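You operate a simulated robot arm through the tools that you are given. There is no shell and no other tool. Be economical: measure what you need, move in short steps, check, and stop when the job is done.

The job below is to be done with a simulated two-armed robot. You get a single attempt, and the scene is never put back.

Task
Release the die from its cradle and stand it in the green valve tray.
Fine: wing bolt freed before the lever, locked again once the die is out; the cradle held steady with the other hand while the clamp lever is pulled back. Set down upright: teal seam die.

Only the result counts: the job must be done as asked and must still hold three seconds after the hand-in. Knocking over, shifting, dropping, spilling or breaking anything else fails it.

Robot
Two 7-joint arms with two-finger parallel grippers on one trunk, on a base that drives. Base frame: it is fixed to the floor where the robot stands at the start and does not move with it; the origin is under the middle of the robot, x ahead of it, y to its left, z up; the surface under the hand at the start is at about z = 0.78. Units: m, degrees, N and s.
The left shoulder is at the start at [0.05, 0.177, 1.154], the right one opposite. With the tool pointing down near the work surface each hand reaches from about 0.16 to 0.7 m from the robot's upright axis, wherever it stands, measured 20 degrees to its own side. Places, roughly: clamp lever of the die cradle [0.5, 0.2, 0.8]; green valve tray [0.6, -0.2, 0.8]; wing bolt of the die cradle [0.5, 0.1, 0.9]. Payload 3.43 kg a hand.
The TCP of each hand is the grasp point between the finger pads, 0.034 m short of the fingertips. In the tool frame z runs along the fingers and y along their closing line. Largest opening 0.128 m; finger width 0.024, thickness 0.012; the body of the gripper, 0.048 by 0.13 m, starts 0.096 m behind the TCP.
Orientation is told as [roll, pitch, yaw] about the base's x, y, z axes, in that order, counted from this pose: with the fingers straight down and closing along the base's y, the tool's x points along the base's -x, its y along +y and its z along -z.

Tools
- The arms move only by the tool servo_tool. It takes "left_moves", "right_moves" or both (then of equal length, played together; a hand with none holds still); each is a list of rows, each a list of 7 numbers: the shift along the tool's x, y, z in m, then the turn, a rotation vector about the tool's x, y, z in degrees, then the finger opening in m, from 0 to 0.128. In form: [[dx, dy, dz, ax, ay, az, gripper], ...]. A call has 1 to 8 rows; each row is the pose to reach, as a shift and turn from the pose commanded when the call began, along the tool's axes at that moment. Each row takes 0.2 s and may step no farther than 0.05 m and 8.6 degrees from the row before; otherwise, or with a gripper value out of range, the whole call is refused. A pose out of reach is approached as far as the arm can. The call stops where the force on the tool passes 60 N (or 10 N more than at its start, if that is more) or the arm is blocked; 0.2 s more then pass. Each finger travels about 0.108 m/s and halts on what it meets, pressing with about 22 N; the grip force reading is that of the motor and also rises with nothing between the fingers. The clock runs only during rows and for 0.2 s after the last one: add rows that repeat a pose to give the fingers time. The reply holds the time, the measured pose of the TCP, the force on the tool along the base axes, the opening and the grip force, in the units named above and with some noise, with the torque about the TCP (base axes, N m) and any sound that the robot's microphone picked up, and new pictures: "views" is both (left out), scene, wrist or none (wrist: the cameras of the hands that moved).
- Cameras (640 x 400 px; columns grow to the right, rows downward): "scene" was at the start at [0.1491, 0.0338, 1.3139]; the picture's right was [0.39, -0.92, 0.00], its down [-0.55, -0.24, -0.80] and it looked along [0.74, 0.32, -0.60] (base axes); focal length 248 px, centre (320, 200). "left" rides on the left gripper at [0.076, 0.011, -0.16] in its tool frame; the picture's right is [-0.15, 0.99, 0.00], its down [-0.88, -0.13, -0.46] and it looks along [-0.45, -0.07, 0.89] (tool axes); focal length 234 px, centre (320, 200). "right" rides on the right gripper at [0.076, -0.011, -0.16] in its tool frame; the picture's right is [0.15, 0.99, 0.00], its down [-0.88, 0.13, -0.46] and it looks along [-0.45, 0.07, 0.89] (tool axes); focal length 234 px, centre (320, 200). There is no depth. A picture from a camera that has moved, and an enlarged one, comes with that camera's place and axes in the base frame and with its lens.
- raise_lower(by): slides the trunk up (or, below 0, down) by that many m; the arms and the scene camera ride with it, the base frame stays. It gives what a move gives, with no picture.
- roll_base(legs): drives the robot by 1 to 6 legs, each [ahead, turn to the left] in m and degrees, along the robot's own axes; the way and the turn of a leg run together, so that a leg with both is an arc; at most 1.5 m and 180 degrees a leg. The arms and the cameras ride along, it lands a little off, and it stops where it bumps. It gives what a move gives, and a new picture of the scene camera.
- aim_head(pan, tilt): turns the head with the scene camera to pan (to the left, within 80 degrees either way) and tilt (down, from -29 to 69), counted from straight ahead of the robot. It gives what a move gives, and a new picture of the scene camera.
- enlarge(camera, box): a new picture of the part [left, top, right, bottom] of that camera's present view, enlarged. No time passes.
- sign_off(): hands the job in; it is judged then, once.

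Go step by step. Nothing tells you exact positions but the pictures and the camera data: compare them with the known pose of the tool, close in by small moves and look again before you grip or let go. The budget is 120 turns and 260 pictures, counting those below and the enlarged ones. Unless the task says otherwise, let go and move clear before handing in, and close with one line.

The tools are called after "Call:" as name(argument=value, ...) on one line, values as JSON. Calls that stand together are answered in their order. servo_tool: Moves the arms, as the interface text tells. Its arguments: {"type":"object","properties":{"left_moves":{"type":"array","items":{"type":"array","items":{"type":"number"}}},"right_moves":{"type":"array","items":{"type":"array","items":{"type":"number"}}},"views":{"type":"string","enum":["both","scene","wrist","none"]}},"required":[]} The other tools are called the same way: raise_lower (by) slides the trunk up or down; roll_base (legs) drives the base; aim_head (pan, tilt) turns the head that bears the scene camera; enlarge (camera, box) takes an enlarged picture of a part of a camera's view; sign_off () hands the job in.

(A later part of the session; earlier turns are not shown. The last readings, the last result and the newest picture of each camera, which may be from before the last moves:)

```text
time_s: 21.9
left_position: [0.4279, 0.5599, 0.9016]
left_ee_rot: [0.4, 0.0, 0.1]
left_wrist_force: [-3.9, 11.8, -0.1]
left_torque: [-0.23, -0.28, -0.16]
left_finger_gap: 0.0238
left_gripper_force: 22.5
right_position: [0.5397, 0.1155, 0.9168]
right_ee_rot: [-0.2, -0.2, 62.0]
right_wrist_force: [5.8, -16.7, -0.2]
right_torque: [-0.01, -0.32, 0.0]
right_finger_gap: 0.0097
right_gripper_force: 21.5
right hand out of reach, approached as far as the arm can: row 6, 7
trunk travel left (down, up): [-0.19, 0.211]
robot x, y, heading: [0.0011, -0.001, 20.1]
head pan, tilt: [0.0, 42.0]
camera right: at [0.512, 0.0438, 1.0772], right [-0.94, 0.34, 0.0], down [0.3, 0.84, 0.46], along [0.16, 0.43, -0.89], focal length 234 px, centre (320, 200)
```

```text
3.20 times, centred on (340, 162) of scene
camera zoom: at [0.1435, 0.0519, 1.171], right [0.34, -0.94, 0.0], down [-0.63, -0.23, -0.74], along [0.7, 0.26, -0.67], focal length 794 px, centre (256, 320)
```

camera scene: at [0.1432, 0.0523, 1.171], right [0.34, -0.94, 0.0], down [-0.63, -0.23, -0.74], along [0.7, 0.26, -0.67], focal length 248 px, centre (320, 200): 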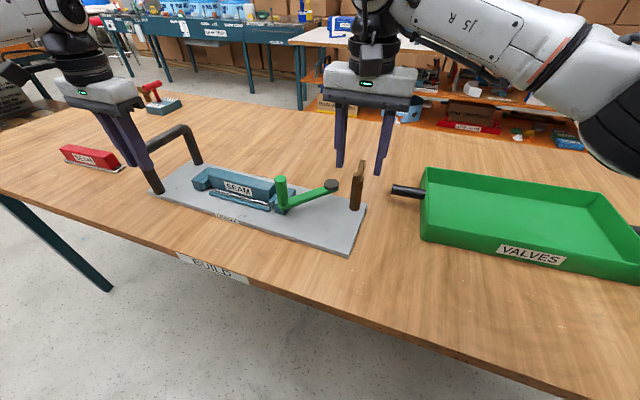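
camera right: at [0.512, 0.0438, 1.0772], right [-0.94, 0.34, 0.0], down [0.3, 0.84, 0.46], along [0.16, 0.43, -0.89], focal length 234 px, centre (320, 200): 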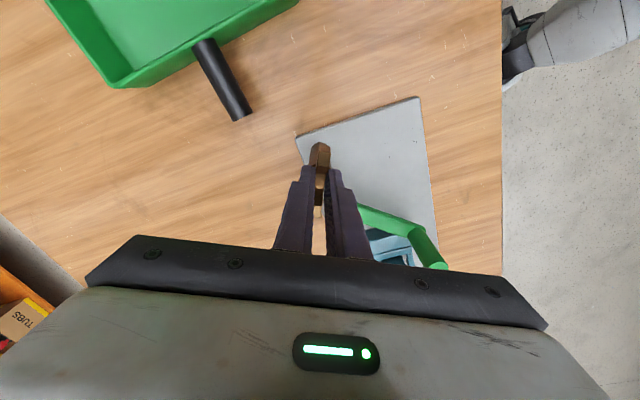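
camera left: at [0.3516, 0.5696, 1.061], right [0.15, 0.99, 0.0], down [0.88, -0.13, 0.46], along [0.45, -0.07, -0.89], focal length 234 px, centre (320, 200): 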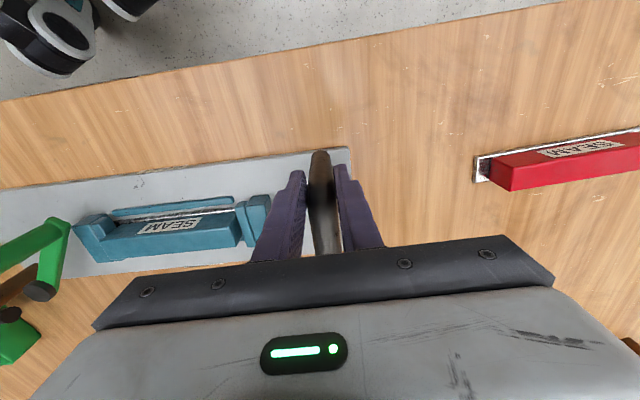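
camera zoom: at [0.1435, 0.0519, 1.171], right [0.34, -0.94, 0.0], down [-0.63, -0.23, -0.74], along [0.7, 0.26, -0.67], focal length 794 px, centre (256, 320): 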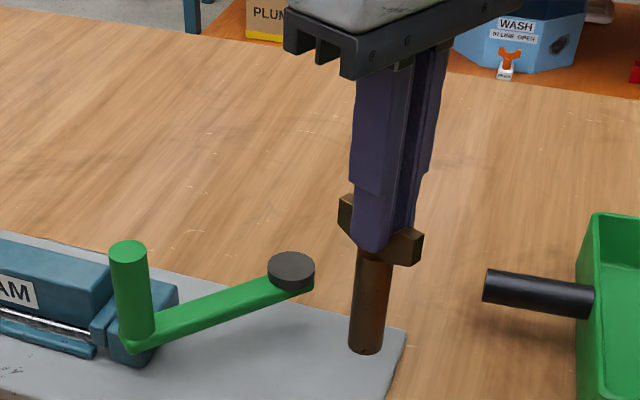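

The wing turned 62° before the right wrist ran out of range. I'll release, lift, and swing the wrist the other way to re-grip the symmetric wing from the opposite side.

Call:
servo_tool(right_moves=[[0, 0, 0, 0, 0, 0, 0.02], [0, 0, 0, 0, 0, 0, 0.045], [0, 0, -0.03, 0, 0, 0, 0.06], [0, 0, -0.06, 0, 0, 0, 0.06], [0, 0, -0.06, 0, 0, 8, 0.06], [0, 0, -0.06, 0, 0, 16, 0.06], [0, 0, -0.06, 0, 0, 24, 0.06], [0, 0, -0.06, 0, 0, 32, 0.06]], views="wrist")

Call:
enlarge(camera="right", box=[240, 100, 440, 225])

```text
time_s: 23.7
left_position: [0.4278, 0.559, 0.901]
left_ee_rot: [0.1, -0.1, 0.1]
left_wrist_force: [-1.2, 3.9, 1.0]
left_torque: [-0.05, -0.22, -0.19]
left_finger_gap: 0.0242
left_gripper_force: 21.8
right_position: [0.5383, 0.1167, 0.9769]
right_ee_rot: [0.1, -0.3, 29.9]
right_wrist_force: [-0.1, -0.8, 0.6]
right_torque: [0.02, -0.02, 0.0]
right_finger_gap: 0.0597
right_gripper_force: 0.1
trunk travel left (down, up): [-0.19, 0.211]
robot x, y, heading: [-0.0011, 0.0013, 20.1]
head pan, tilt: [0.0, 42.0]
camera right: at [0.4762, 0.0695, 1.1371], right [-0.62, 0.79, 0.0], down [0.7, 0.55, 0.46], along [0.36, 0.28, -0.89], focal length 234 px, centre (320, 200)
```

right: 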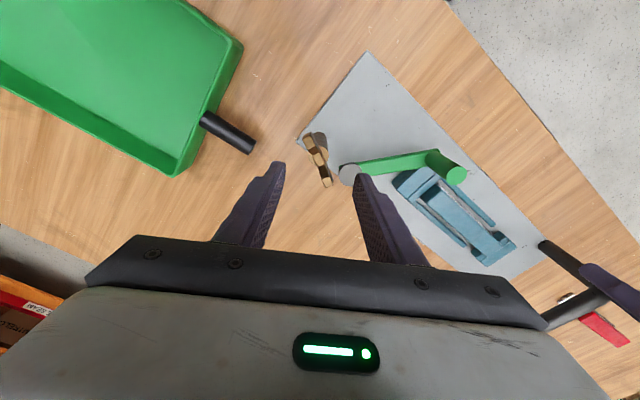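

```text
3.20 times, centred on (340, 162) of right
camera zoom: at [0.4762, 0.0695, 1.1371], right [-0.62, 0.79, 0.0], down [0.7, 0.55, 0.46], along [0.36, 0.28, -0.89], focal length 749 px, centre (256, 320)
```

zoom: 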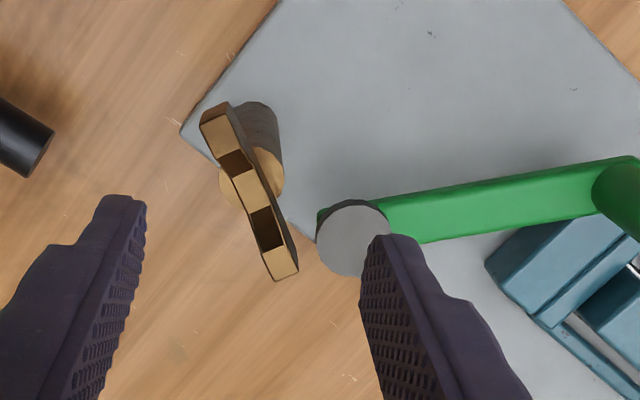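

The wing stayed at about 62°. I'll swing the wrist clockwise, aiming for yaw −118°.

Call:
servo_tool(right_moves=[[0, 0, 0, 0, 0, 8.5, 0.06], [0, 0, 0, 0, 0, 17, 0.06], [0, 0, 0, 0, 0, 25.5, 0.06], [0, 0, 0, 0, 0, 34, 0.06], [0, 0, 0, 0, 0, 42.5, 0.06], [0, 0, 0, 0, 0, 51, 0.06], [0, 0, 0, 0, 0, 59.5, 0.06], [0, 0, 0, 0, 0, 68, 0.06]], views="none")

Call:
servo_tool(right_moves=[[0, 0, 0, 0, 0, 8.5, 0.06], [0, 0, 0, 0, 0, 17, 0.06], [0, 0, 0, 0, 0, 25.5, 0.06], [0, 0, 0, 0, 0, 34, 0.06], [0, 0, 0, 0, 0, 42.5, 0.06], [0, 0, 0, 0, 0, 51, 0.06], [0, 0, 0, 0, 0, 59.5, 0.06], [0, 0, 0, 0, 0, 68, 0.06]], views="scene")

```text
time_s: 25.5
left_position: [0.4284, 0.5605, 0.901]
left_ee_rot: [0.1, -0.1, 0.0]
left_wrist_force: [-0.5, 1.8, 1.2]
left_torque: [-0.08, -0.14, -0.2]
left_finger_gap: 0.024
left_gripper_force: 22.6
right_position: [0.5369, 0.1168, 0.977]
right_ee_rot: [0.2, -0.1, -38.2]
right_wrist_force: [-0.1, -1.0, 0.3]
right_torque: [-0.02, 0.01, 0.01]
right_finger_gap: 0.0601
right_gripper_force: 0.1
trunk travel left (down, up): [-0.19, 0.211]
robot x, y, heading: [0.0058, 0.003, 20.1]
head pan, tilt: [0.0, 42.0]
```

```text
time_s: 27.3
left_position: [0.4273, 0.5605, 0.9011]
left_ee_rot: [0.0, 0.1, 0.0]
left_wrist_force: [0.3, 1.2, 0.9]
left_torque: [-0.1, -0.07, -0.19]
left_finger_gap: 0.0238
left_gripper_force: 21.7
right_position: [0.5385, 0.1172, 0.9772]
right_ee_rot: [0.2, 0.2, -106.2]
right_wrist_force: [0.4, -1.0, -0.2]
right_torque: [0.0, -0.02, -0.01]
right_finger_gap: 0.0599
right_gripper_force: 0.0
trunk travel left (down, up): [-0.19, 0.211]
robot x, y, heading: [-0.0023, -0.0028, 20.1]
head pan, tilt: [0.0, 42.0]
camera scene: at [0.1432, 0.0523, 1.171], right [0.34, -0.94, 0.0], down [-0.63, -0.23, -0.74], along [0.7, 0.26, -0.67], focal length 248 px, centre (320, 200)
```

scene: 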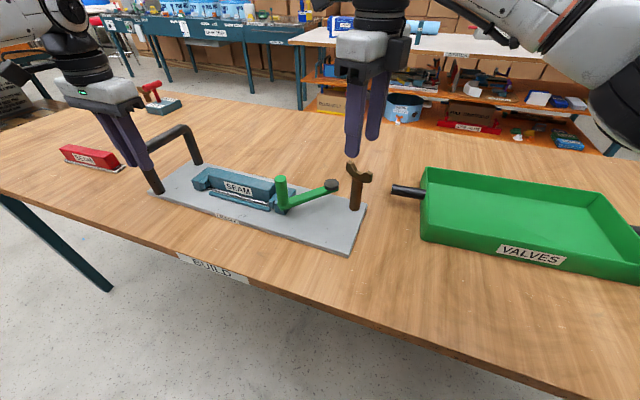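

That range works. I'll go to −118°, lower and grip the wing again.

Call:
servo_tool(right_moves=[[0, 0, 0, 0, 0, 6, 0.06], [0, 0, 0, 0, 0, 12, 0.06], [0, 0, 0.03, 0, 0, 12, 0.05], [0, 0, 0.06, 0, 0, 12, 0.04], [0, 0, 0.06, 0, 0, 12, 0.025], [0, 0, 0.06, 0, 0, 12, 0.01], [0, 0, 0.06, 0, 0, 12, 0.0], [0, 0, 0.06, 0, 0, 12, 0.0]], views="wrist")

Call:
enlarge(camera="right", box=[240, 100, 440, 225])

```text
time_s: 29.1
left_position: [0.4277, 0.5595, 0.902]
left_ee_rot: [0.2, 0.0, 0.0]
left_wrist_force: [-3.2, 5.2, 1.5]
left_torque: [-0.38, -0.06, -0.31]
left_finger_gap: 0.0241
left_gripper_force: 21.9
right_position: [0.5396, 0.1183, 0.9169]
right_ee_rot: [0.3, 0.2, -118.1]
right_wrist_force: [5.1, -6.7, 0.0]
right_torque: [0.47, -0.42, -0.04]
right_finger_gap: 0.0097
right_gripper_force: 21.2
trunk travel left (down, up): [-0.19, 0.211]
robot x, y, heading: [-0.0019, 0.0007, 20.2]
head pan, tilt: [0.0, 42.0]
camera right: at [0.5634, 0.189, 1.0767], right [0.94, -0.34, 0.0], down [-0.3, -0.84, 0.45], along [-0.15, -0.43, -0.89], focal length 234 px, centre (320, 200)
```

right: 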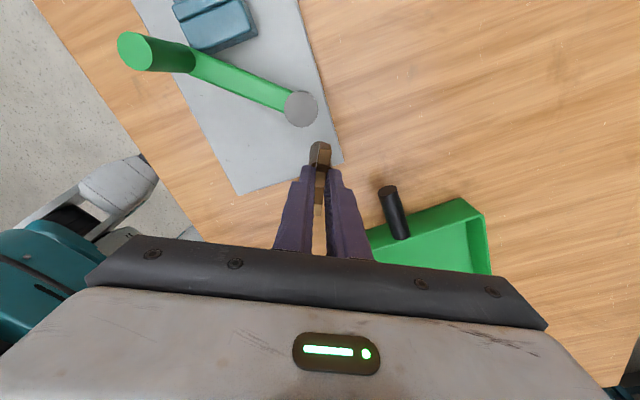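

```text
3.20 times, centred on (340, 162) of right
camera zoom: at [0.5634, 0.189, 1.0767], right [0.94, -0.34, 0.0], down [-0.3, -0.84, 0.45], along [-0.15, -0.43, -0.89], focal length 749 px, centre (256, 320)
```

zoom: 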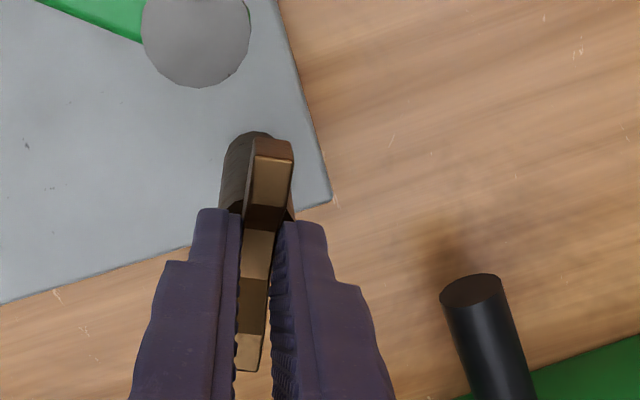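

Gripped again. I'll keep turning counter-clockwise.

Call:
servo_tool(right_moves=[[0, 0, 0, 0, 0, -8, 0.0], [0, 0, 0, 0, 0, -16, 0.0], [0, 0, 0, 0, 0, -24, 0.0], [0, 0, 0, 0, 0, -32, 0.0], [0, 0, 0, 0, 0, -40, 0.0]], views="none")

```text
time_s: 30.3
left_position: [0.4269, 0.5591, 0.9024]
left_ee_rot: [0.0, 0.0, -0.1]
left_wrist_force: [-5.3, 5.1, 4.1]
left_torque: [-0.09, 0.28, -0.24]
left_finger_gap: 0.0244
left_gripper_force: 22.2
right_position: [0.5384, 0.1186, 0.916]
right_ee_rot: [0.2, 0.2, -77.9]
right_wrist_force: [4.6, -1.4, 0.1]
right_torque: [0.25, 0.12, -0.7]
right_finger_gap: 0.0153
right_gripper_force: 21.8
trunk travel left (down, up): [-0.19, 0.211]
robot x, y, heading: [-0.0015, 0.0016, 20.3]
head pan, tilt: [0.0, 42.0]
```

The torque rose and the gap opened to 0.0153, so the wing has met its stop. I'll look.

Call:
enlarge(camera="right", box=[240, 100, 440, 225])

Call:
enlarge(camera="scene", box=[240, 100, 440, 225])

```text
3.20 times, centred on (340, 162) of right
camera zoom: at [0.5099, 0.1896, 1.0767], right [0.94, 0.35, 0.0], down [0.31, -0.83, 0.45], along [0.16, -0.42, -0.89], focal length 749 px, centre (256, 320)
```

zoom: 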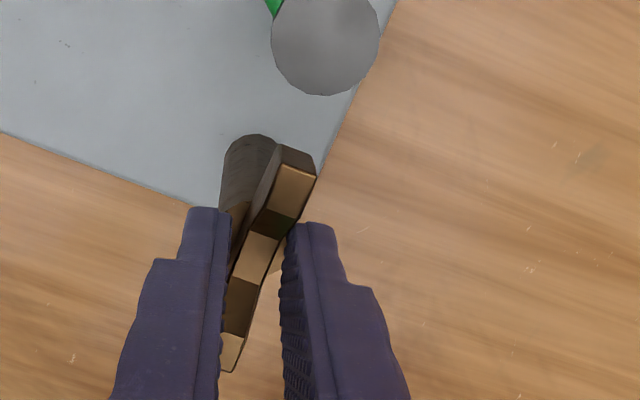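

```text
3.20 times, centred on (340, 162) of scene
camera zoom: at [0.1435, 0.0524, 1.1709], right [0.34, -0.94, 0.0], down [-0.63, -0.23, -0.74], along [0.7, 0.26, -0.67], focal length 794 px, centre (256, 320)
```

zoom: 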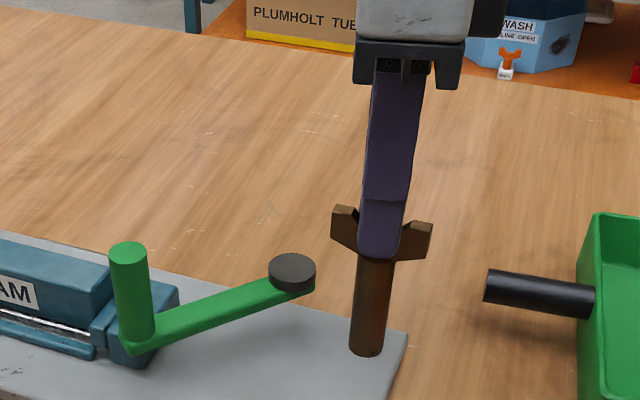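

The wing is now at about 90°, against its end stop, so it is free. I'll release, lift and turn the wrist back while moving over the lever handle.

Call:
servo_tool(right_moves=[[0, 0, 0, 0, 0, 0, 0.03], [0, 0, 0, 0, 0, 0, 0.05], [0, 0, -0.035, 0, 0, 0, 0.06], [0, 0, -0.07, 0, 0, -8, 0.06], [0.02, -0.01, -0.07, 0, 0, -16.5, 0.06], [0.05, -0.02, -0.07, 0, 0, -25, 0.06], [0.08, -0.035, -0.07, 0, 0, -33.5, 0.06], [0.11, -0.05, -0.07, 0, 0, -42, 0.06]], views="scene")

Call:
enlarge(camera="scene", box=[200, 120, 400, 245])

```text
time_s: 32.1
left_position: [0.4278, 0.5603, 0.9004]
left_ee_rot: [0.1, -0.1, -0.1]
left_wrist_force: [-2.7, 6.4, 1.5]
left_torque: [-0.23, -0.59, -0.22]
left_finger_gap: 0.0241
left_gripper_force: 21.8
right_position: [0.4658, 0.2142, 0.9882]
right_ee_rot: [0.3, -0.1, -35.8]
right_wrist_force: [-0.3, -0.6, 0.0]
right_torque: [0.01, 0.02, 0.03]
right_finger_gap: 0.0599
right_gripper_force: 0.1
trunk travel left (down, up): [-0.19, 0.211]
robot x, y, heading: [-0.0003, 0.0005, 20.2]
head pan, tilt: [0.0, 42.0]
camera scene: at [0.143, 0.0526, 1.171], right [0.34, -0.94, 0.0], down [-0.63, -0.23, -0.74], along [0.7, 0.25, -0.67], focal length 248 px, centre (320, 200)
```

scene: 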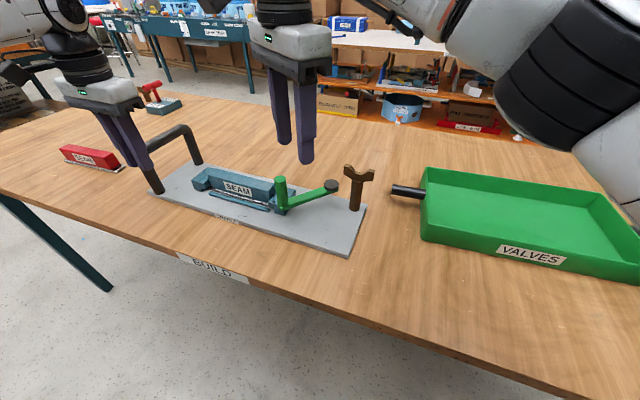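

```text
3.20 times, centred on (300, 182) of scene
camera zoom: at [0.143, 0.0526, 1.171], right [0.34, -0.94, 0.0], down [-0.63, -0.23, -0.74], along [0.7, 0.25, -0.67], focal length 794 px, centre (384, 256)
```

zoom: 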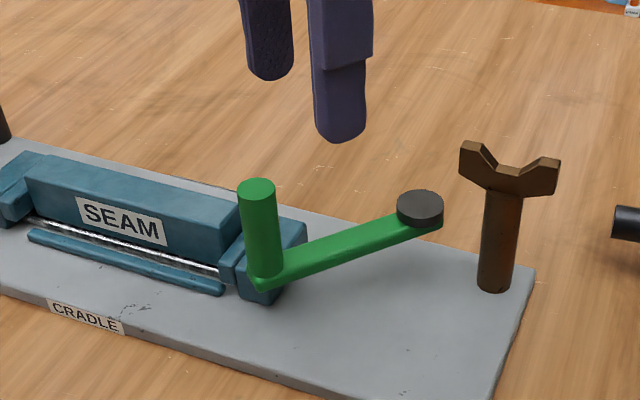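

The bolt's wing now lies across, i.e. free. The lever handle is at about [0.449, 0.240]; I'll line the fingers up with the lever's swing direction (yaw −44) just above it.

Call:
servo_tool(right_moves=[[0.014, 0.005, 0, 0, 0, 4, 0.06], [0.0285, 0.0102, 0.015, 0, 0, 8, 0.06], [0.0285, 0.0102, 0.033, 0, 0, 8, 0.06]], views="both")

Call:
enlarge(camera="right", box=[220, 80, 420, 205])

Call:
enlarge(camera="scene", box=[200, 120, 400, 245])

```text
time_s: 32.9
left_position: [0.4268, 0.5605, 0.9003]
left_ee_rot: [0.2, -0.1, 0.1]
left_wrist_force: [-0.3, 5.7, 3.3]
left_torque: [-0.05, 0.09, -0.13]
left_finger_gap: 0.024
left_gripper_force: 22.2
right_position: [0.4499, 0.2392, 0.9558]
right_ee_rot: [0.3, -0.2, -43.9]
right_wrist_force: [-0.9, -0.2, 0.9]
right_torque: [-0.01, 0.0, 0.01]
right_finger_gap: 0.06
right_gripper_force: 0.0
trunk travel left (down, up): [-0.19, 0.211]
robot x, y, heading: [-0.0041, -0.0036, 20.1]
head pan, tilt: [0.0, 42.0]
camera scene: at [0.1431, 0.0525, 1.171], right [0.34, -0.94, 0.0], down [-0.63, -0.23, -0.74], along [0.7, 0.26, -0.67], focal length 248 px, centre (320, 200)
camera right: at [0.3852, 0.2834, 1.1145], right [0.58, 0.81, 0.0], down [0.72, -0.52, 0.46], along [0.37, -0.26, -0.89], focal length 234 px, centre (320, 200)
```

scene: 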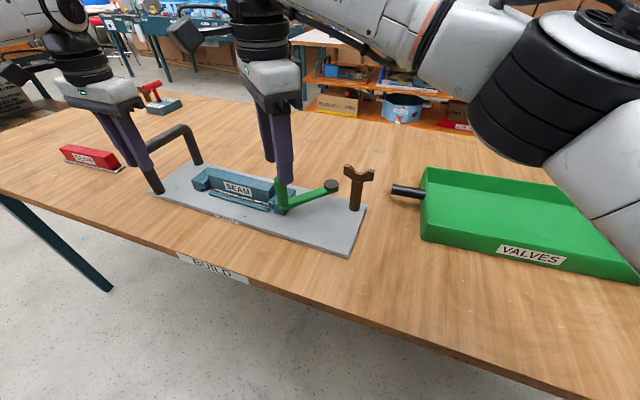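
right: 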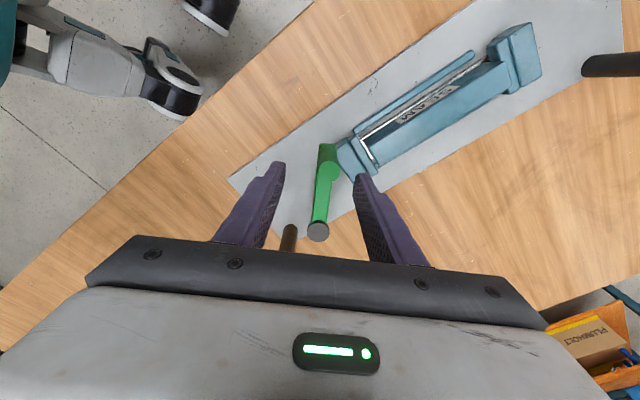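

```text
3.20 times, centred on (320, 142) of right
camera zoom: at [0.3852, 0.2834, 1.1145], right [0.58, 0.81, 0.0], down [0.72, -0.52, 0.46], along [0.37, -0.26, -0.89], focal length 749 px, centre (320, 384)
```

zoom: 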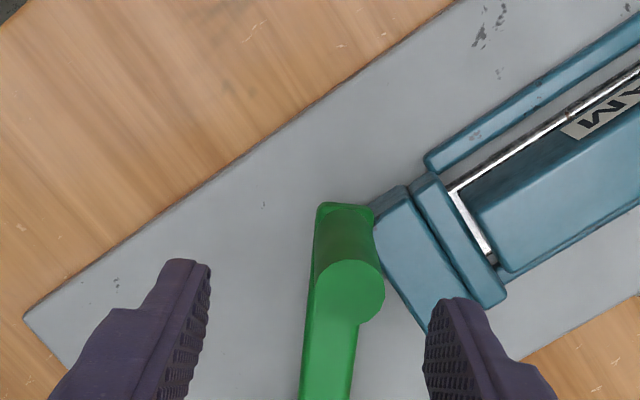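

```text
3.20 times, centred on (300, 182) of scene
camera zoom: at [0.1431, 0.0525, 1.171], right [0.34, -0.94, 0.0], down [-0.63, -0.23, -0.74], along [0.7, 0.26, -0.67], focal length 794 px, centre (384, 256)
```

zoom: 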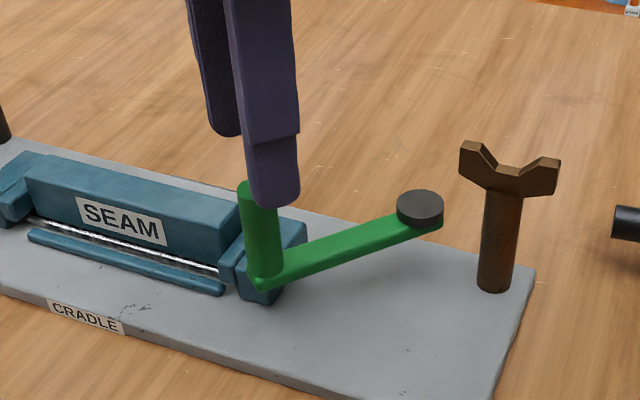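

Aligned within a few millimetres. I'll shift slightly, descend (tips staying above the die's end block) and close on the handle.

Call:
servo_tool(right_moves=[[0.003, 0.004, 0.02, 0, 0, 0, 0.06], [0.003, 0.004, 0.04, 0, 0, 0, 0.055], [0.003, 0.004, 0.053, 0, 0, 0, 0.05], [0.003, 0.004, 0.053, 0, 0, 0, 0.035], [0.003, 0.004, 0.053, 0, 0, 0, 0.022], [0.003, 0.004, 0.053, 0, 0, 0, 0.01], [0.003, 0.004, 0.053, 0, 0, 0, 0.01]], views="both")

Call:
enlarge(camera="scene", box=[200, 120, 400, 245])

```text
time_s: 34.5
left_position: [0.4279, 0.5583, 0.901]
left_ee_rot: [-0.1, 0.1, -0.1]
left_wrist_force: [-1.8, -3.6, 0.6]
left_torque: [-0.06, 0.17, -0.32]
left_finger_gap: 0.0237
left_gripper_force: 22.2
right_position: [0.4498, 0.244, 0.9013]
right_ee_rot: [0.2, 0.1, -44.0]
right_wrist_force: [-0.2, 2.1, -0.1]
right_torque: [-0.11, 0.08, 0.12]
right_finger_gap: 0.0215
right_gripper_force: 22.3
trunk travel left (down, up): [-0.19, 0.211]
robot x, y, heading: [-0.0004, -0.0003, 19.8]
head pan, tilt: [0.0, 42.0]
camera scene: at [0.1431, 0.052, 1.171], right [0.34, -0.94, 0.0], down [-0.63, -0.23, -0.74], along [0.7, 0.26, -0.67], focal length 248 px, centre (320, 200)
camera right: at [0.3857, 0.2885, 1.0608], right [0.58, 0.81, 0.0], down [0.72, -0.52, 0.46], along [0.37, -0.26, -0.89], focal length 234 px, centre (320, 200)
```

scene: 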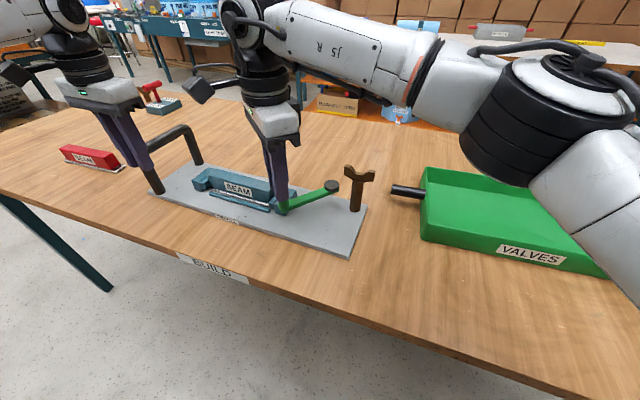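
right: 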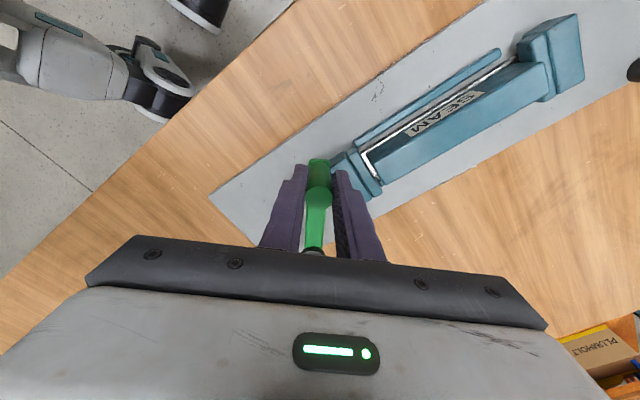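

```text
3.20 times, centred on (300, 182) of scene
camera zoom: at [0.1431, 0.052, 1.171], right [0.34, -0.94, 0.0], down [-0.63, -0.23, -0.74], along [0.7, 0.26, -0.67], focal length 794 px, centre (384, 256)
```

zoom: 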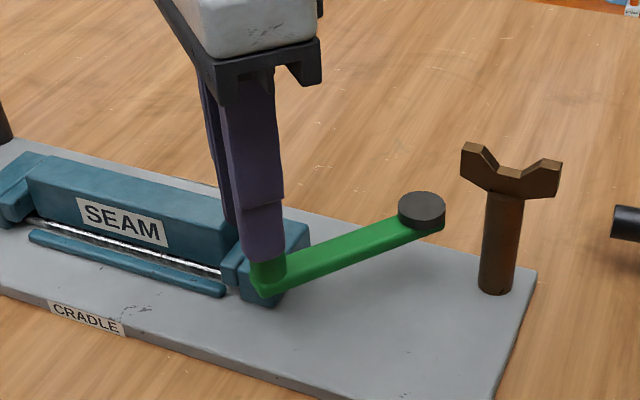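

The handle is gripped, with the pivot 0.107 m along tool −x. I'll pull it gently counter-clockwise (away from the die) and watch the forces while the left hand holds the cradle.

Call:
servo_tool(right_moves=[[-0.0001, -0.0037, 0, 0, 0, -2, 0.01], [-0.0003, -0.0075, 0, 0, 0, -4, 0.01], [-0.001, -0.0149, 0, 0, 0, -8, 0.01]], views="scene")

Call:
enlarge(camera="scene", box=[200, 120, 400, 245])

```text
time_s: 35.3
left_position: [0.4274, 0.5594, 0.9005]
left_ee_rot: [0.0, 0.0, -0.1]
left_wrist_force: [-4.0, -8.0, 0.8]
left_torque: [-0.31, 0.29, -0.41]
left_finger_gap: 0.024
left_gripper_force: 21.6
right_position: [0.4413, 0.2334, 0.901]
right_ee_rot: [0.2, 0.1, -35.9]
right_wrist_force: [1.0, 4.1, -0.2]
right_torque: [0.02, 0.02, 0.22]
right_finger_gap: 0.0214
right_gripper_force: 22.6
trunk travel left (down, up): [-0.19, 0.211]
robot x, y, heading: [0.0005, -0.0013, 20.2]
head pan, tilt: [0.0, 42.0]
camera scene: at [0.1434, 0.0521, 1.171], right [0.34, -0.94, 0.0], down [-0.63, -0.23, -0.74], along [0.7, 0.26, -0.67], focal length 248 px, centre (320, 200)
```

scene: 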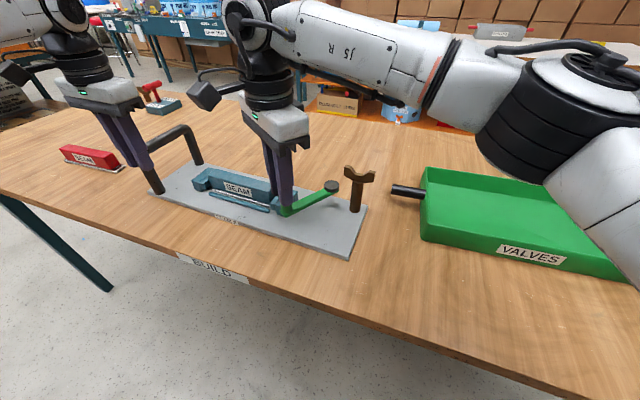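

```text
3.20 times, centred on (300, 182) of scene
camera zoom: at [0.1434, 0.0521, 1.171], right [0.34, -0.94, 0.0], down [-0.63, -0.23, -0.74], along [0.7, 0.26, -0.67], focal length 794 px, centre (384, 256)
```

zoom: 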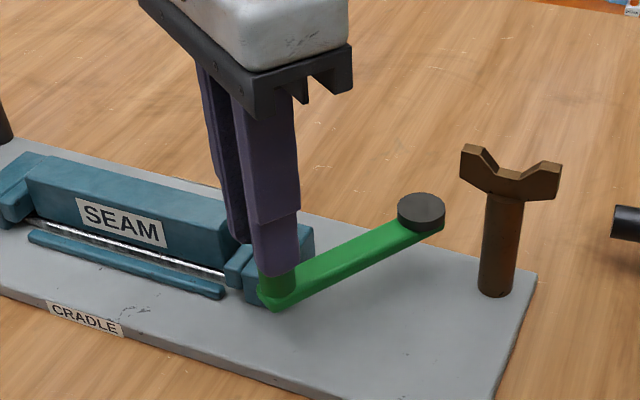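

The lever swings with little resistance and the cradle stays still. I'll continue the arc.

Call:
servo_tool(right_moves=[[-0.001, -0.0149, 0, 0, 0, -8, 0.01], [-0.0041, -0.0295, 0, 0, 0, -16, 0.01], [-0.0093, -0.0435, 0, 0, 0, -24, 0.01], [-0.0163, -0.0567, 0, 0, 0, -32, 0.01], [-0.025, -0.0688, 0, 0, 0, -40, 0.01]], views="scene")

Call:
enlarge(camera="scene", box=[200, 120, 400, 245])

```text
time_s: 36.5
left_position: [0.4283, 0.5584, 0.901]
left_ee_rot: [0.1, 0.0, -0.1]
left_wrist_force: [-1.7, -9.5, 0.0]
left_torque: [-0.37, 0.36, -0.45]
left_finger_gap: 0.0241
left_gripper_force: 21.9
right_position: [0.4216, 0.1629, 0.9013]
right_ee_rot: [0.1, -0.4, 4.2]
right_wrist_force: [3.6, 5.0, 1.0]
right_torque: [0.15, -0.32, 0.17]
right_finger_gap: 0.0214
right_gripper_force: 21.6
trunk travel left (down, up): [-0.19, 0.211]
robot x, y, heading: [-0.0001, -0.0014, 20.2]
head pan, tilt: [0.0, 42.0]
camera scene: at [0.1434, 0.0518, 1.171], right [0.34, -0.94, 0.0], down [-0.63, -0.23, -0.74], along [0.7, 0.26, -0.67], focal length 248 px, centre (320, 200)
```

scene: 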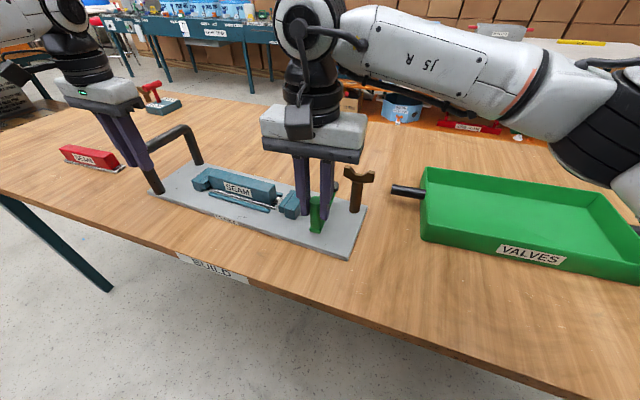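

```text
3.20 times, centred on (300, 182) of scene
camera zoom: at [0.1434, 0.0518, 1.171], right [0.34, -0.94, 0.0], down [-0.63, -0.23, -0.74], along [0.7, 0.26, -0.67], focal length 794 px, centre (384, 256)
```

zoom: 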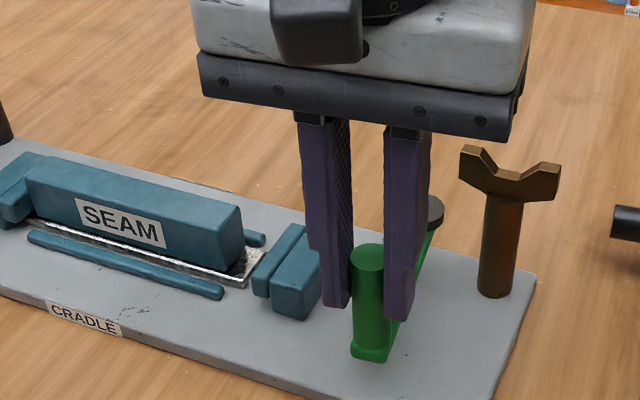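

Pulling the lever slides the right jaw away from the die. I'll carry on to the end of the lever's travel.

Call:
servo_tool(right_moves=[[-0.001, -0.0149, 0, 0, 0, -8, 0.01], [-0.0041, -0.0295, 0, 0, 0, -16, 0.01], [-0.0093, -0.0435, 0, 0, 0, -24, 0.01]], views="scene")

Call:
enlarge(camera="scene", box=[200, 120, 400, 245])

```text
time_s: 37.3
left_position: [0.4293, 0.5586, 0.9008]
left_ee_rot: [0.1, -0.1, -0.2]
left_wrist_force: [1.3, -11.0, 0.3]
left_torque: [-0.22, 0.17, -0.37]
left_finger_gap: 0.0239
left_gripper_force: 21.9
right_position: [0.4313, 0.1197, 0.9005]
right_ee_rot: [0.0, -0.3, 28.3]
right_wrist_force: [-2.8, 3.8, 5.4]
right_torque: [0.22, 0.09, 0.23]
right_finger_gap: 0.0217
right_gripper_force: 22.1
trunk travel left (down, up): [-0.19, 0.211]
robot x, y, heading: [0.0011, 0.0022, 20.2]
head pan, tilt: [0.0, 42.0]
camera scene: at [0.1431, 0.052, 1.1711], right [0.34, -0.94, 0.0], down [-0.63, -0.23, -0.74], along [0.7, 0.26, -0.67], focal length 248 px, centre (320, 200)
```

scene: 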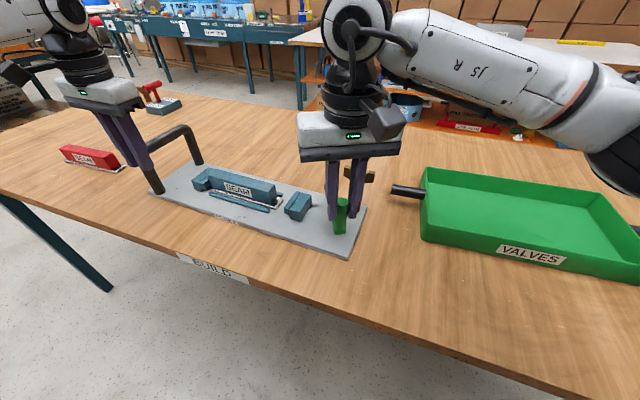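

```text
3.20 times, centred on (300, 182) of scene
camera zoom: at [0.1431, 0.052, 1.1711], right [0.34, -0.94, 0.0], down [-0.63, -0.23, -0.74], along [0.7, 0.26, -0.67], focal length 794 px, centre (384, 256)
```

zoom: 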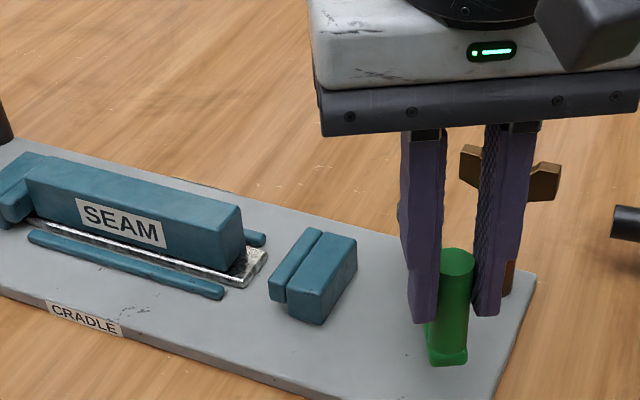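

No stop yet; a further 16°.

Call:
servo_tool(right_moves=[[-0.001, -0.0149, 0, 0, 0, -8, 0.01], [-0.0041, -0.0295, 0, 0, 0, -16, 0.01]], views="scene")

Call:
enlarge(camera="scene", box=[180, 120, 400, 257])

```text
time_s: 37.9
left_position: [0.4275, 0.5586, 0.9019]
left_ee_rot: [0.0, 0.0, -0.2]
left_wrist_force: [0.5, -16.3, -0.3]
left_torque: [0.2, 0.11, -0.21]
left_finger_gap: 0.0236
left_gripper_force: 22.3
right_position: [0.4506, 0.0975, 0.903]
right_ee_rot: [0.1, -0.5, 44.3]
right_wrist_force: [-3.3, 16.3, 2.4]
right_torque: [0.36, -0.1, -0.09]
right_finger_gap: 0.0215
right_gripper_force: 21.5
trunk travel left (down, up): [-0.19, 0.211]
robot x, y, heading: [0.0013, -0.001, 20.1]
head pan, tilt: [0.0, 42.0]
camera scene: at [0.1431, 0.0525, 1.171], right [0.34, -0.94, 0.0], down [-0.63, -0.23, -0.74], along [0.7, 0.26, -0.67], focal length 248 px, centre (320, 200)
```

scene: 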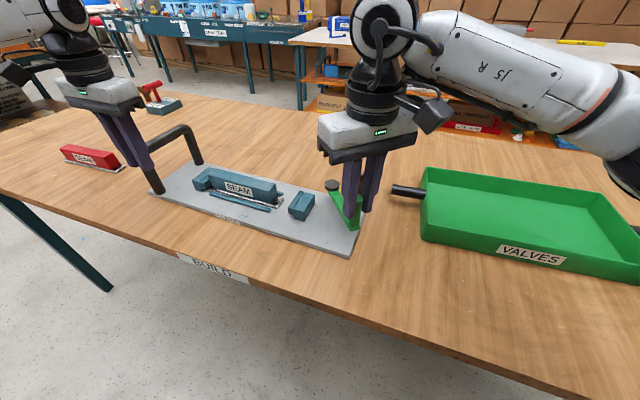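

```text
2.91 times, centred on (290, 188) of scene
camera zoom: at [0.1431, 0.0525, 1.171], right [0.34, -0.94, 0.0], down [-0.63, -0.23, -0.74], along [0.7, 0.26, -0.67], focal length 722 px, centre (407, 234)
```

zoom: 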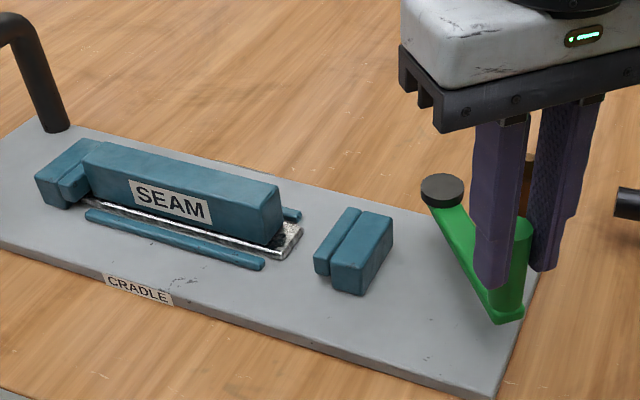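

The lever is fully back (about 88°, force rising at its stop) and the jaw is clear of the die. I'll release the lever and lift away.

Call:
servo_tool(right_moves=[[0, 0, 0, 0, 0, 0, 0.03], [0, 0, 0, 0, 0, 0, 0.055], [0, 0, -0.03, 0, 0, 0, 0.06], [0, 0, -0.07, 0, 0, 0, 0.08], [0, 0, -0.11, 0, 0, 8, 0.1], [0, 0, -0.14, 0, 0, 16, 0.1]], views="both")

Call:
enlarge(camera="scene", box=[150, 140, 390, 290])

```text
time_s: 39.3
left_position: [0.4274, 0.5619, 0.9008]
left_ee_rot: [0.4, -0.1, 0.1]
left_wrist_force: [-2.0, 3.2, 0.7]
left_torque: [-0.22, -0.26, -0.21]
left_finger_gap: 0.024
left_gripper_force: 22.1
right_position: [0.45, 0.0958, 1.0407]
right_ee_rot: [0.1, -0.3, 27.9]
right_wrist_force: [0.8, 0.2, -0.3]
right_torque: [0.01, -0.02, 0.02]
right_finger_gap: 0.1
right_gripper_force: 0.0
trunk travel left (down, up): [-0.19, 0.211]
robot x, y, heading: [0.0004, 0.0044, 20.2]
head pan, tilt: [0.0, 42.0]
camera scene: at [0.1432, 0.0526, 1.171], right [0.34, -0.94, 0.0], down [-0.63, -0.23, -0.74], along [0.7, 0.26, -0.67], focal length 248 px, centre (320, 200)
camera right: at [0.3867, 0.0501, 1.2003], right [-0.59, 0.81, 0.0], down [0.72, 0.53, 0.46], along [0.37, 0.27, -0.89], focal length 234 px, centre (320, 200)
```

scene: 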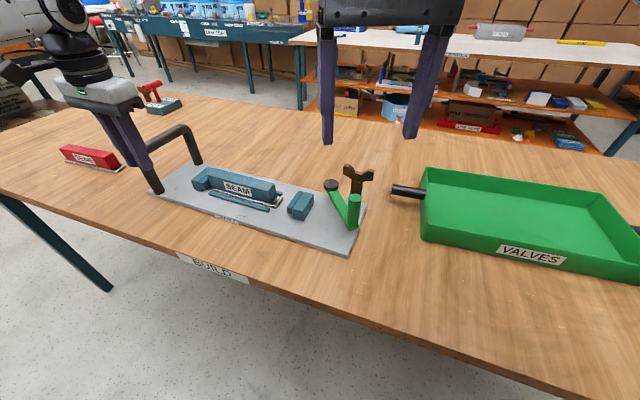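
right: 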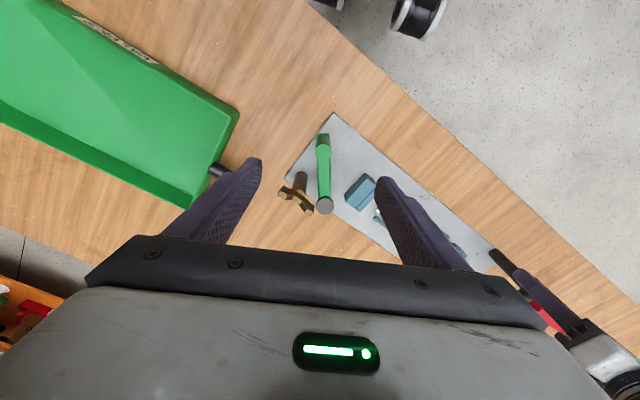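

```text
2.67 times, centred on (270, 215) of scene
camera zoom: at [0.1432, 0.0526, 1.171], right [0.34, -0.94, 0.0], down [-0.63, -0.23, -0.74], along [0.7, 0.26, -0.67], focal length 662 px, centre (453, 160)
```

zoom: 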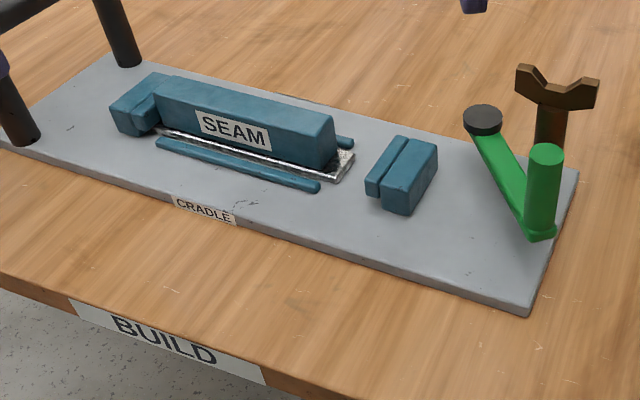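

The lever and jaw stay open. The die (teal block on a silver base plate) lies between about y 0.28 and 0.46; the left hand is the better one to lift it. I'll let go of the handle, raise the left hand and begin turning it.

Call:
servo_tool(left_moves=[[0, 0, 0, 0, 0, 0, 0.05], [0, 0, 0, 0, 0, 0, 0.08], [0, 0, -0.04, 0, 0, 0, 0.08], [0, 0, -0.08, 0, 0, 0, 0.08], [0, 0, -0.12, 0, 0, -8, 0.08], [0, -0.03, -0.12, 0, 0, -16.5, 0.08], [0, -0.06, -0.12, 0, 0, -25, 0.08], [0, -0.09, -0.12, 0, 0, -33.5, 0.08]], right_moves=[[0, 0, 0, 0, 0, 0, 0.1], [0, -0.02, 0, 0, 0, 0, 0.1], [0, -0.04, -0.01, 0, 0, 0, 0.1], [0, -0.06, -0.02, 0, 0, 0, 0.1], [0, -0.08, -0.03, 0, 0, 0, 0.1], [0, -0.1, -0.04, 0, 0, 4, 0.1], [0, -0.12, -0.04, 0, 0, 8, 0.1], [0, -0.14, -0.04, 0, 0, 8, 0.1]], views="none")

```text
time_s: 41.1
left_position: [0.4147, 0.4708, 1.0236]
left_ee_rot: [0.1, -0.2, 33.6]
left_wrist_force: [-0.6, -0.2, 0.3]
left_torque: [0.04, 0.03, 0.0]
left_finger_gap: 0.08
left_gripper_force: 0.0
left hand out of reach, approached as far as the arm can: row 4, 5, 6, 7, 8
right_position: [0.5155, -0.03, 1.081]
right_ee_rot: [0.0, -0.1, 19.9]
right_wrist_force: [0.3, -0.2, -0.5]
right_torque: [0.03, -0.02, -0.01]
right_finger_gap: 0.1001
right_gripper_force: 0.1
trunk travel left (down, up): [-0.19, 0.211]
robot x, y, heading: [-0.0004, -0.0013, 19.8]
head pan, tilt: [0.0, 42.0]
```

Call:
servo_tool(left_moves=[[0, -0.017, 0, 0, 0, -8, 0.08], [0, -0.034, 0, 0, 0, -16, 0.08], [0, -0.051, 0, 0, 0, -24, 0.08], [0, -0.068, 0, 0, 0, -32, 0.08], [0, -0.085, 0, 0, 0, -40, 0.08], [0, -0.102, 0.01, 0, 0, -48, 0.08], [0.001, -0.119, 0.02, 0, 0, -56.4, 0.08]], views="both")

Call:
enlarge(camera="left", box=[200, 60, 440, 210])

Call:
enlarge(camera="scene", box=[150, 140, 390, 290])

```text
time_s: 42.7
left_position: [0.4091, 0.4235, 1.0244]
left_ee_rot: [-0.1, -0.1, 86.9]
left_wrist_force: [0.1, 0.3, 0.2]
left_torque: [0.05, -0.02, 0.02]
left_finger_gap: 0.08
left_gripper_force: 0.0
left hand out of reach, approached as far as the arm can: row 1, 2, 3, 4, 5, 6, 7
right_position: [0.5158, -0.0278, 1.0808]
right_ee_rot: [0.0, -0.3, 20.0]
right_wrist_force: [0.0, -0.5, 0.1]
right_torque: [0.03, -0.02, 0.04]
right_finger_gap: 0.0997
right_gripper_force: 0.1
trunk travel left (down, up): [-0.19, 0.211]
robot x, y, heading: [-0.0044, -0.0038, 20.2]
head pan, tilt: [0.0, 42.0]
camera scene: at [0.1433, 0.0519, 1.171], right [0.34, -0.94, 0.0], down [-0.63, -0.23, -0.74], along [0.7, 0.26, -0.67], focal length 248 px, centre (320, 200)
camera left: at [0.393, 0.3469, 1.1846], right [-0.98, 0.2, 0.0], down [0.18, 0.87, 0.46], along [0.09, 0.45, -0.89], focal length 234 px, centre (320, 200)
```

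scene: 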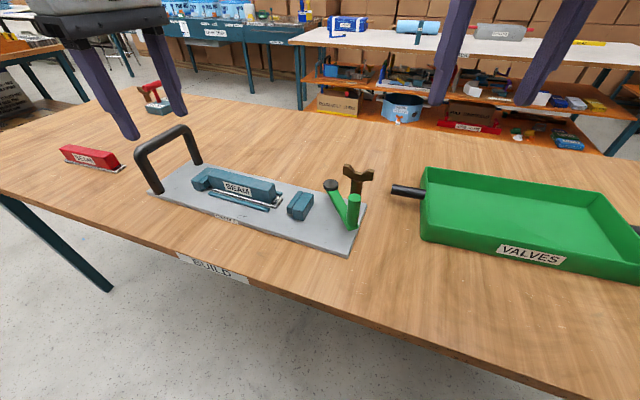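
left: 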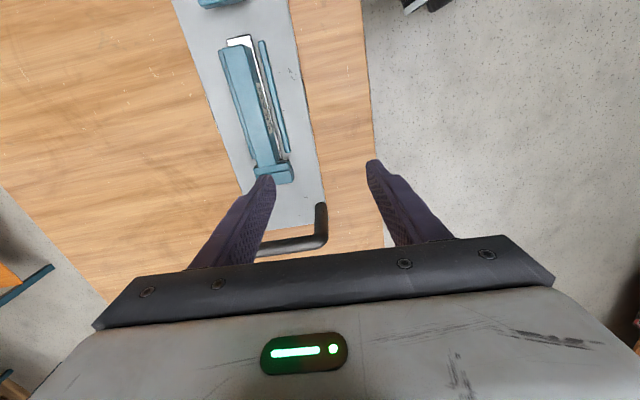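

```text
2.67 times, centred on (320, 135) of left
camera zoom: at [0.393, 0.3469, 1.1846], right [-0.98, 0.2, 0.0], down [0.18, 0.87, 0.46], along [0.09, 0.45, -0.89], focal length 624 px, centre (320, 373)
```

zoom: 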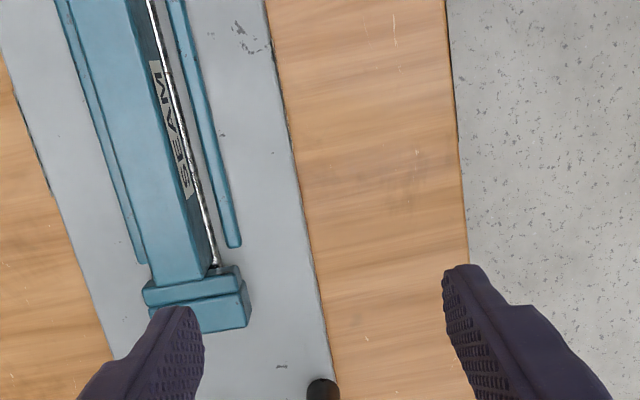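

```text
2.67 times, centred on (270, 215) of scene
camera zoom: at [0.1433, 0.0519, 1.171], right [0.34, -0.94, 0.0], down [-0.63, -0.23, -0.74], along [0.7, 0.26, -0.67], focal length 662 px, centre (453, 160)
```

zoom: 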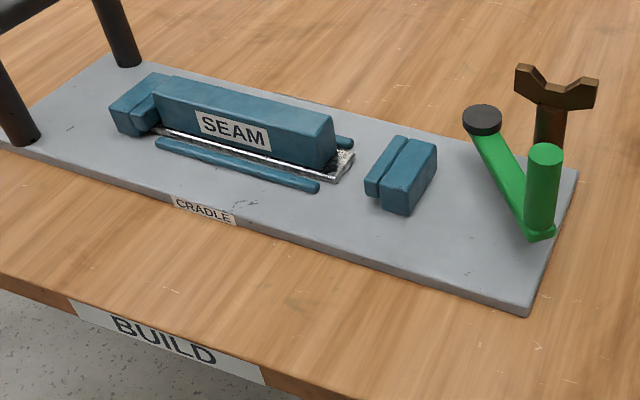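

The left hand stopped short because of the height. I'll try again, lower, to [0.48, 0.37, 0.97].

Call:
servo_tool(left_moves=[[0.015, -0.02, 0.02, 0, 0, 0, 0.08], [0.03, -0.04, 0.04, 0, 0, -1, 0.08], [0.049, -0.06, 0.055, 0, 0, -2, 0.08], [0.049, -0.074, 0.055, 0, 0, -3, 0.08]], views="wrist")

Call:
enlarge(camera="left", box=[200, 60, 440, 210])

```text
time_s: 43.7
left_position: [0.4257, 0.3862, 0.9554]
left_ee_rot: [-0.1, -0.1, 89.8]
left_wrist_force: [0.4, 0.6, -1.0]
left_torque: [0.0, 0.05, 0.02]
left_finger_gap: 0.0801
left_gripper_force: 0.0
left hand out of reach, approached as far as the arm can: row 1, 2, 3, 4
right_position: [0.5171, -0.0279, 1.08]
right_ee_rot: [0.1, -0.2, 19.9]
right_wrist_force: [0.1, 0.1, 0.4]
right_torque: [0.01, 0.07, 0.0]
right_finger_gap: 0.1
right_gripper_force: 0.0
trunk travel left (down, up): [-0.19, 0.211]
robot x, y, heading: [0.001, 0.0001, 20.3]
head pan, tilt: [0.0, 42.0]
camera left: at [0.4142, 0.3095, 1.115], right [-0.99, 0.15, 0.0], down [0.13, 0.88, 0.46], along [0.07, 0.45, -0.89], focal length 234 px, centre (320, 200)
```

left: 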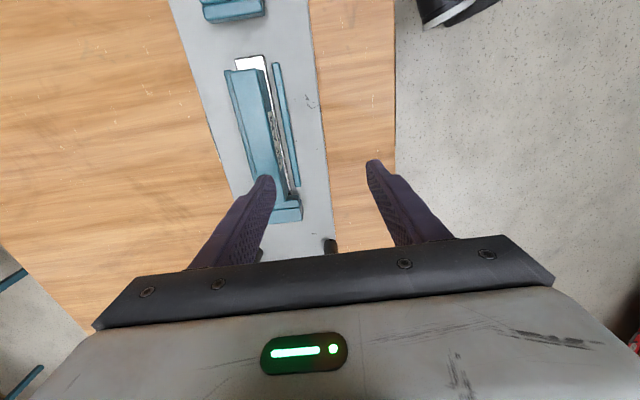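

```text
2.67 times, centred on (320, 135) of left
camera zoom: at [0.4142, 0.3095, 1.115], right [-0.99, 0.15, 0.0], down [0.13, 0.88, 0.46], along [0.07, 0.45, -0.89], focal length 624 px, centre (320, 373)
```

zoom: 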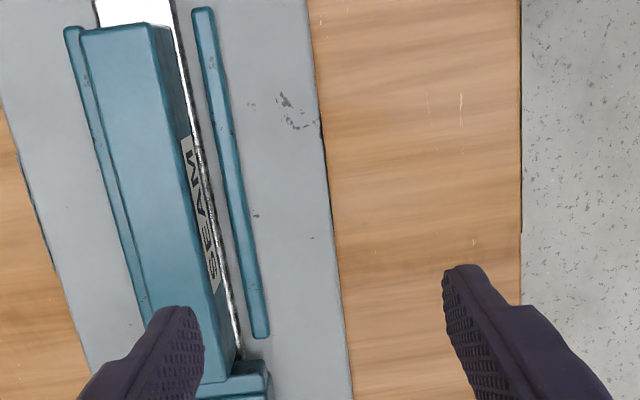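

I'll raise the trunk by 0.08, since the reach is better when the hand is lower relative to the shoulder, and then move over the die.

Call:
raise_lower(by=0.08)

Call:
servo_tool(left_moves=[[0.005, -0.015, 0.03, 0, 0, 0, 0.08], [0.01, -0.03, 0.06, 0, 0, 0, 0.08], [0.016, -0.045, 0.08, 0, 0, 0, 0.08], [0.016, -0.054, 0.08, 0, 0, 0, 0.08]], views="wrist")

Call:
enlarge(camera="left", box=[200, 60, 440, 210])

```text
time_s: 44.9
left_position: [0.4252, 0.3865, 1.0346]
left_ee_rot: [-0.1, -0.1, 89.7]
left_wrist_force: [-0.2, -0.6, 0.5]
left_torque: [-0.02, -0.01, -0.03]
left_finger_gap: 0.08
left_gripper_force: 0.0
right_position: [0.5153, -0.0281, 1.161]
right_ee_rot: [0.1, -0.2, 20.1]
right_wrist_force: [0.3, 0.0, -0.3]
right_torque: [-0.04, 0.0, 0.0]
right_finger_gap: 0.1003
right_gripper_force: 0.1
trunk travel left (down, up): [-0.27, 0.131]
robot x, y, heading: [-0.0009, -0.0014, 20.1]
head pan, tilt: [0.0, 42.0]
```

```text
time_s: 45.9
left_position: [0.4331, 0.3831, 0.9586]
left_ee_rot: [-0.3, 0.1, 89.8]
left_wrist_force: [0.3, 0.9, -0.7]
left_torque: [0.01, 0.02, -0.01]
left_finger_gap: 0.0799
left_gripper_force: 0.0
left hand out of reach, approached as far as the arm can: row 1, 2, 3, 4
right_position: [0.5154, -0.0283, 1.1603]
right_ee_rot: [0.1, -0.2, 20.0]
right_wrist_force: [-0.5, 0.2, 0.9]
right_torque: [0.02, 0.01, 0.01]
right_finger_gap: 0.0999
right_gripper_force: 0.0
trunk travel left (down, up): [-0.27, 0.131]
robot x, y, heading: [0.0019, -0.0015, 20.1]
head pan, tilt: [0.0, 42.0]
camera left: at [0.4204, 0.3062, 1.1172], right [-0.99, 0.15, 0.0], down [0.13, 0.88, 0.46], along [0.07, 0.45, -0.89], focal length 234 px, centre (320, 200)
```

left: 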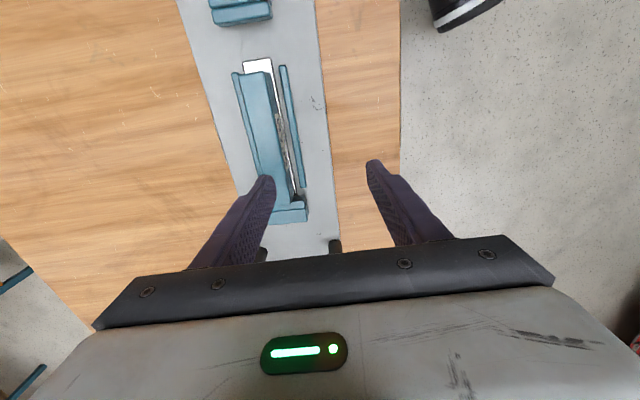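

```text
2.67 times, centred on (320, 135) of left
camera zoom: at [0.4204, 0.3062, 1.1172], right [-0.99, 0.15, 0.0], down [0.13, 0.88, 0.46], along [0.07, 0.45, -0.89], focal length 624 px, centre (320, 373)
```

zoom: 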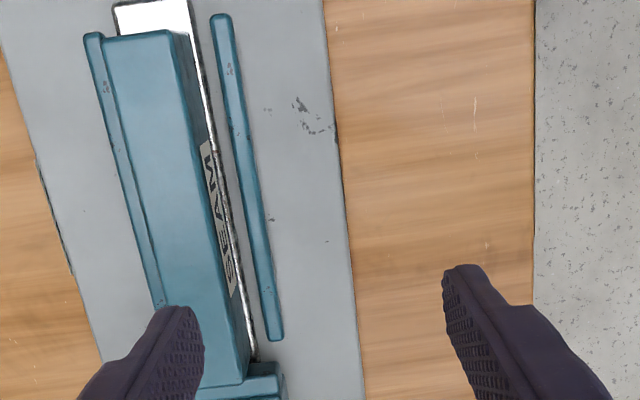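

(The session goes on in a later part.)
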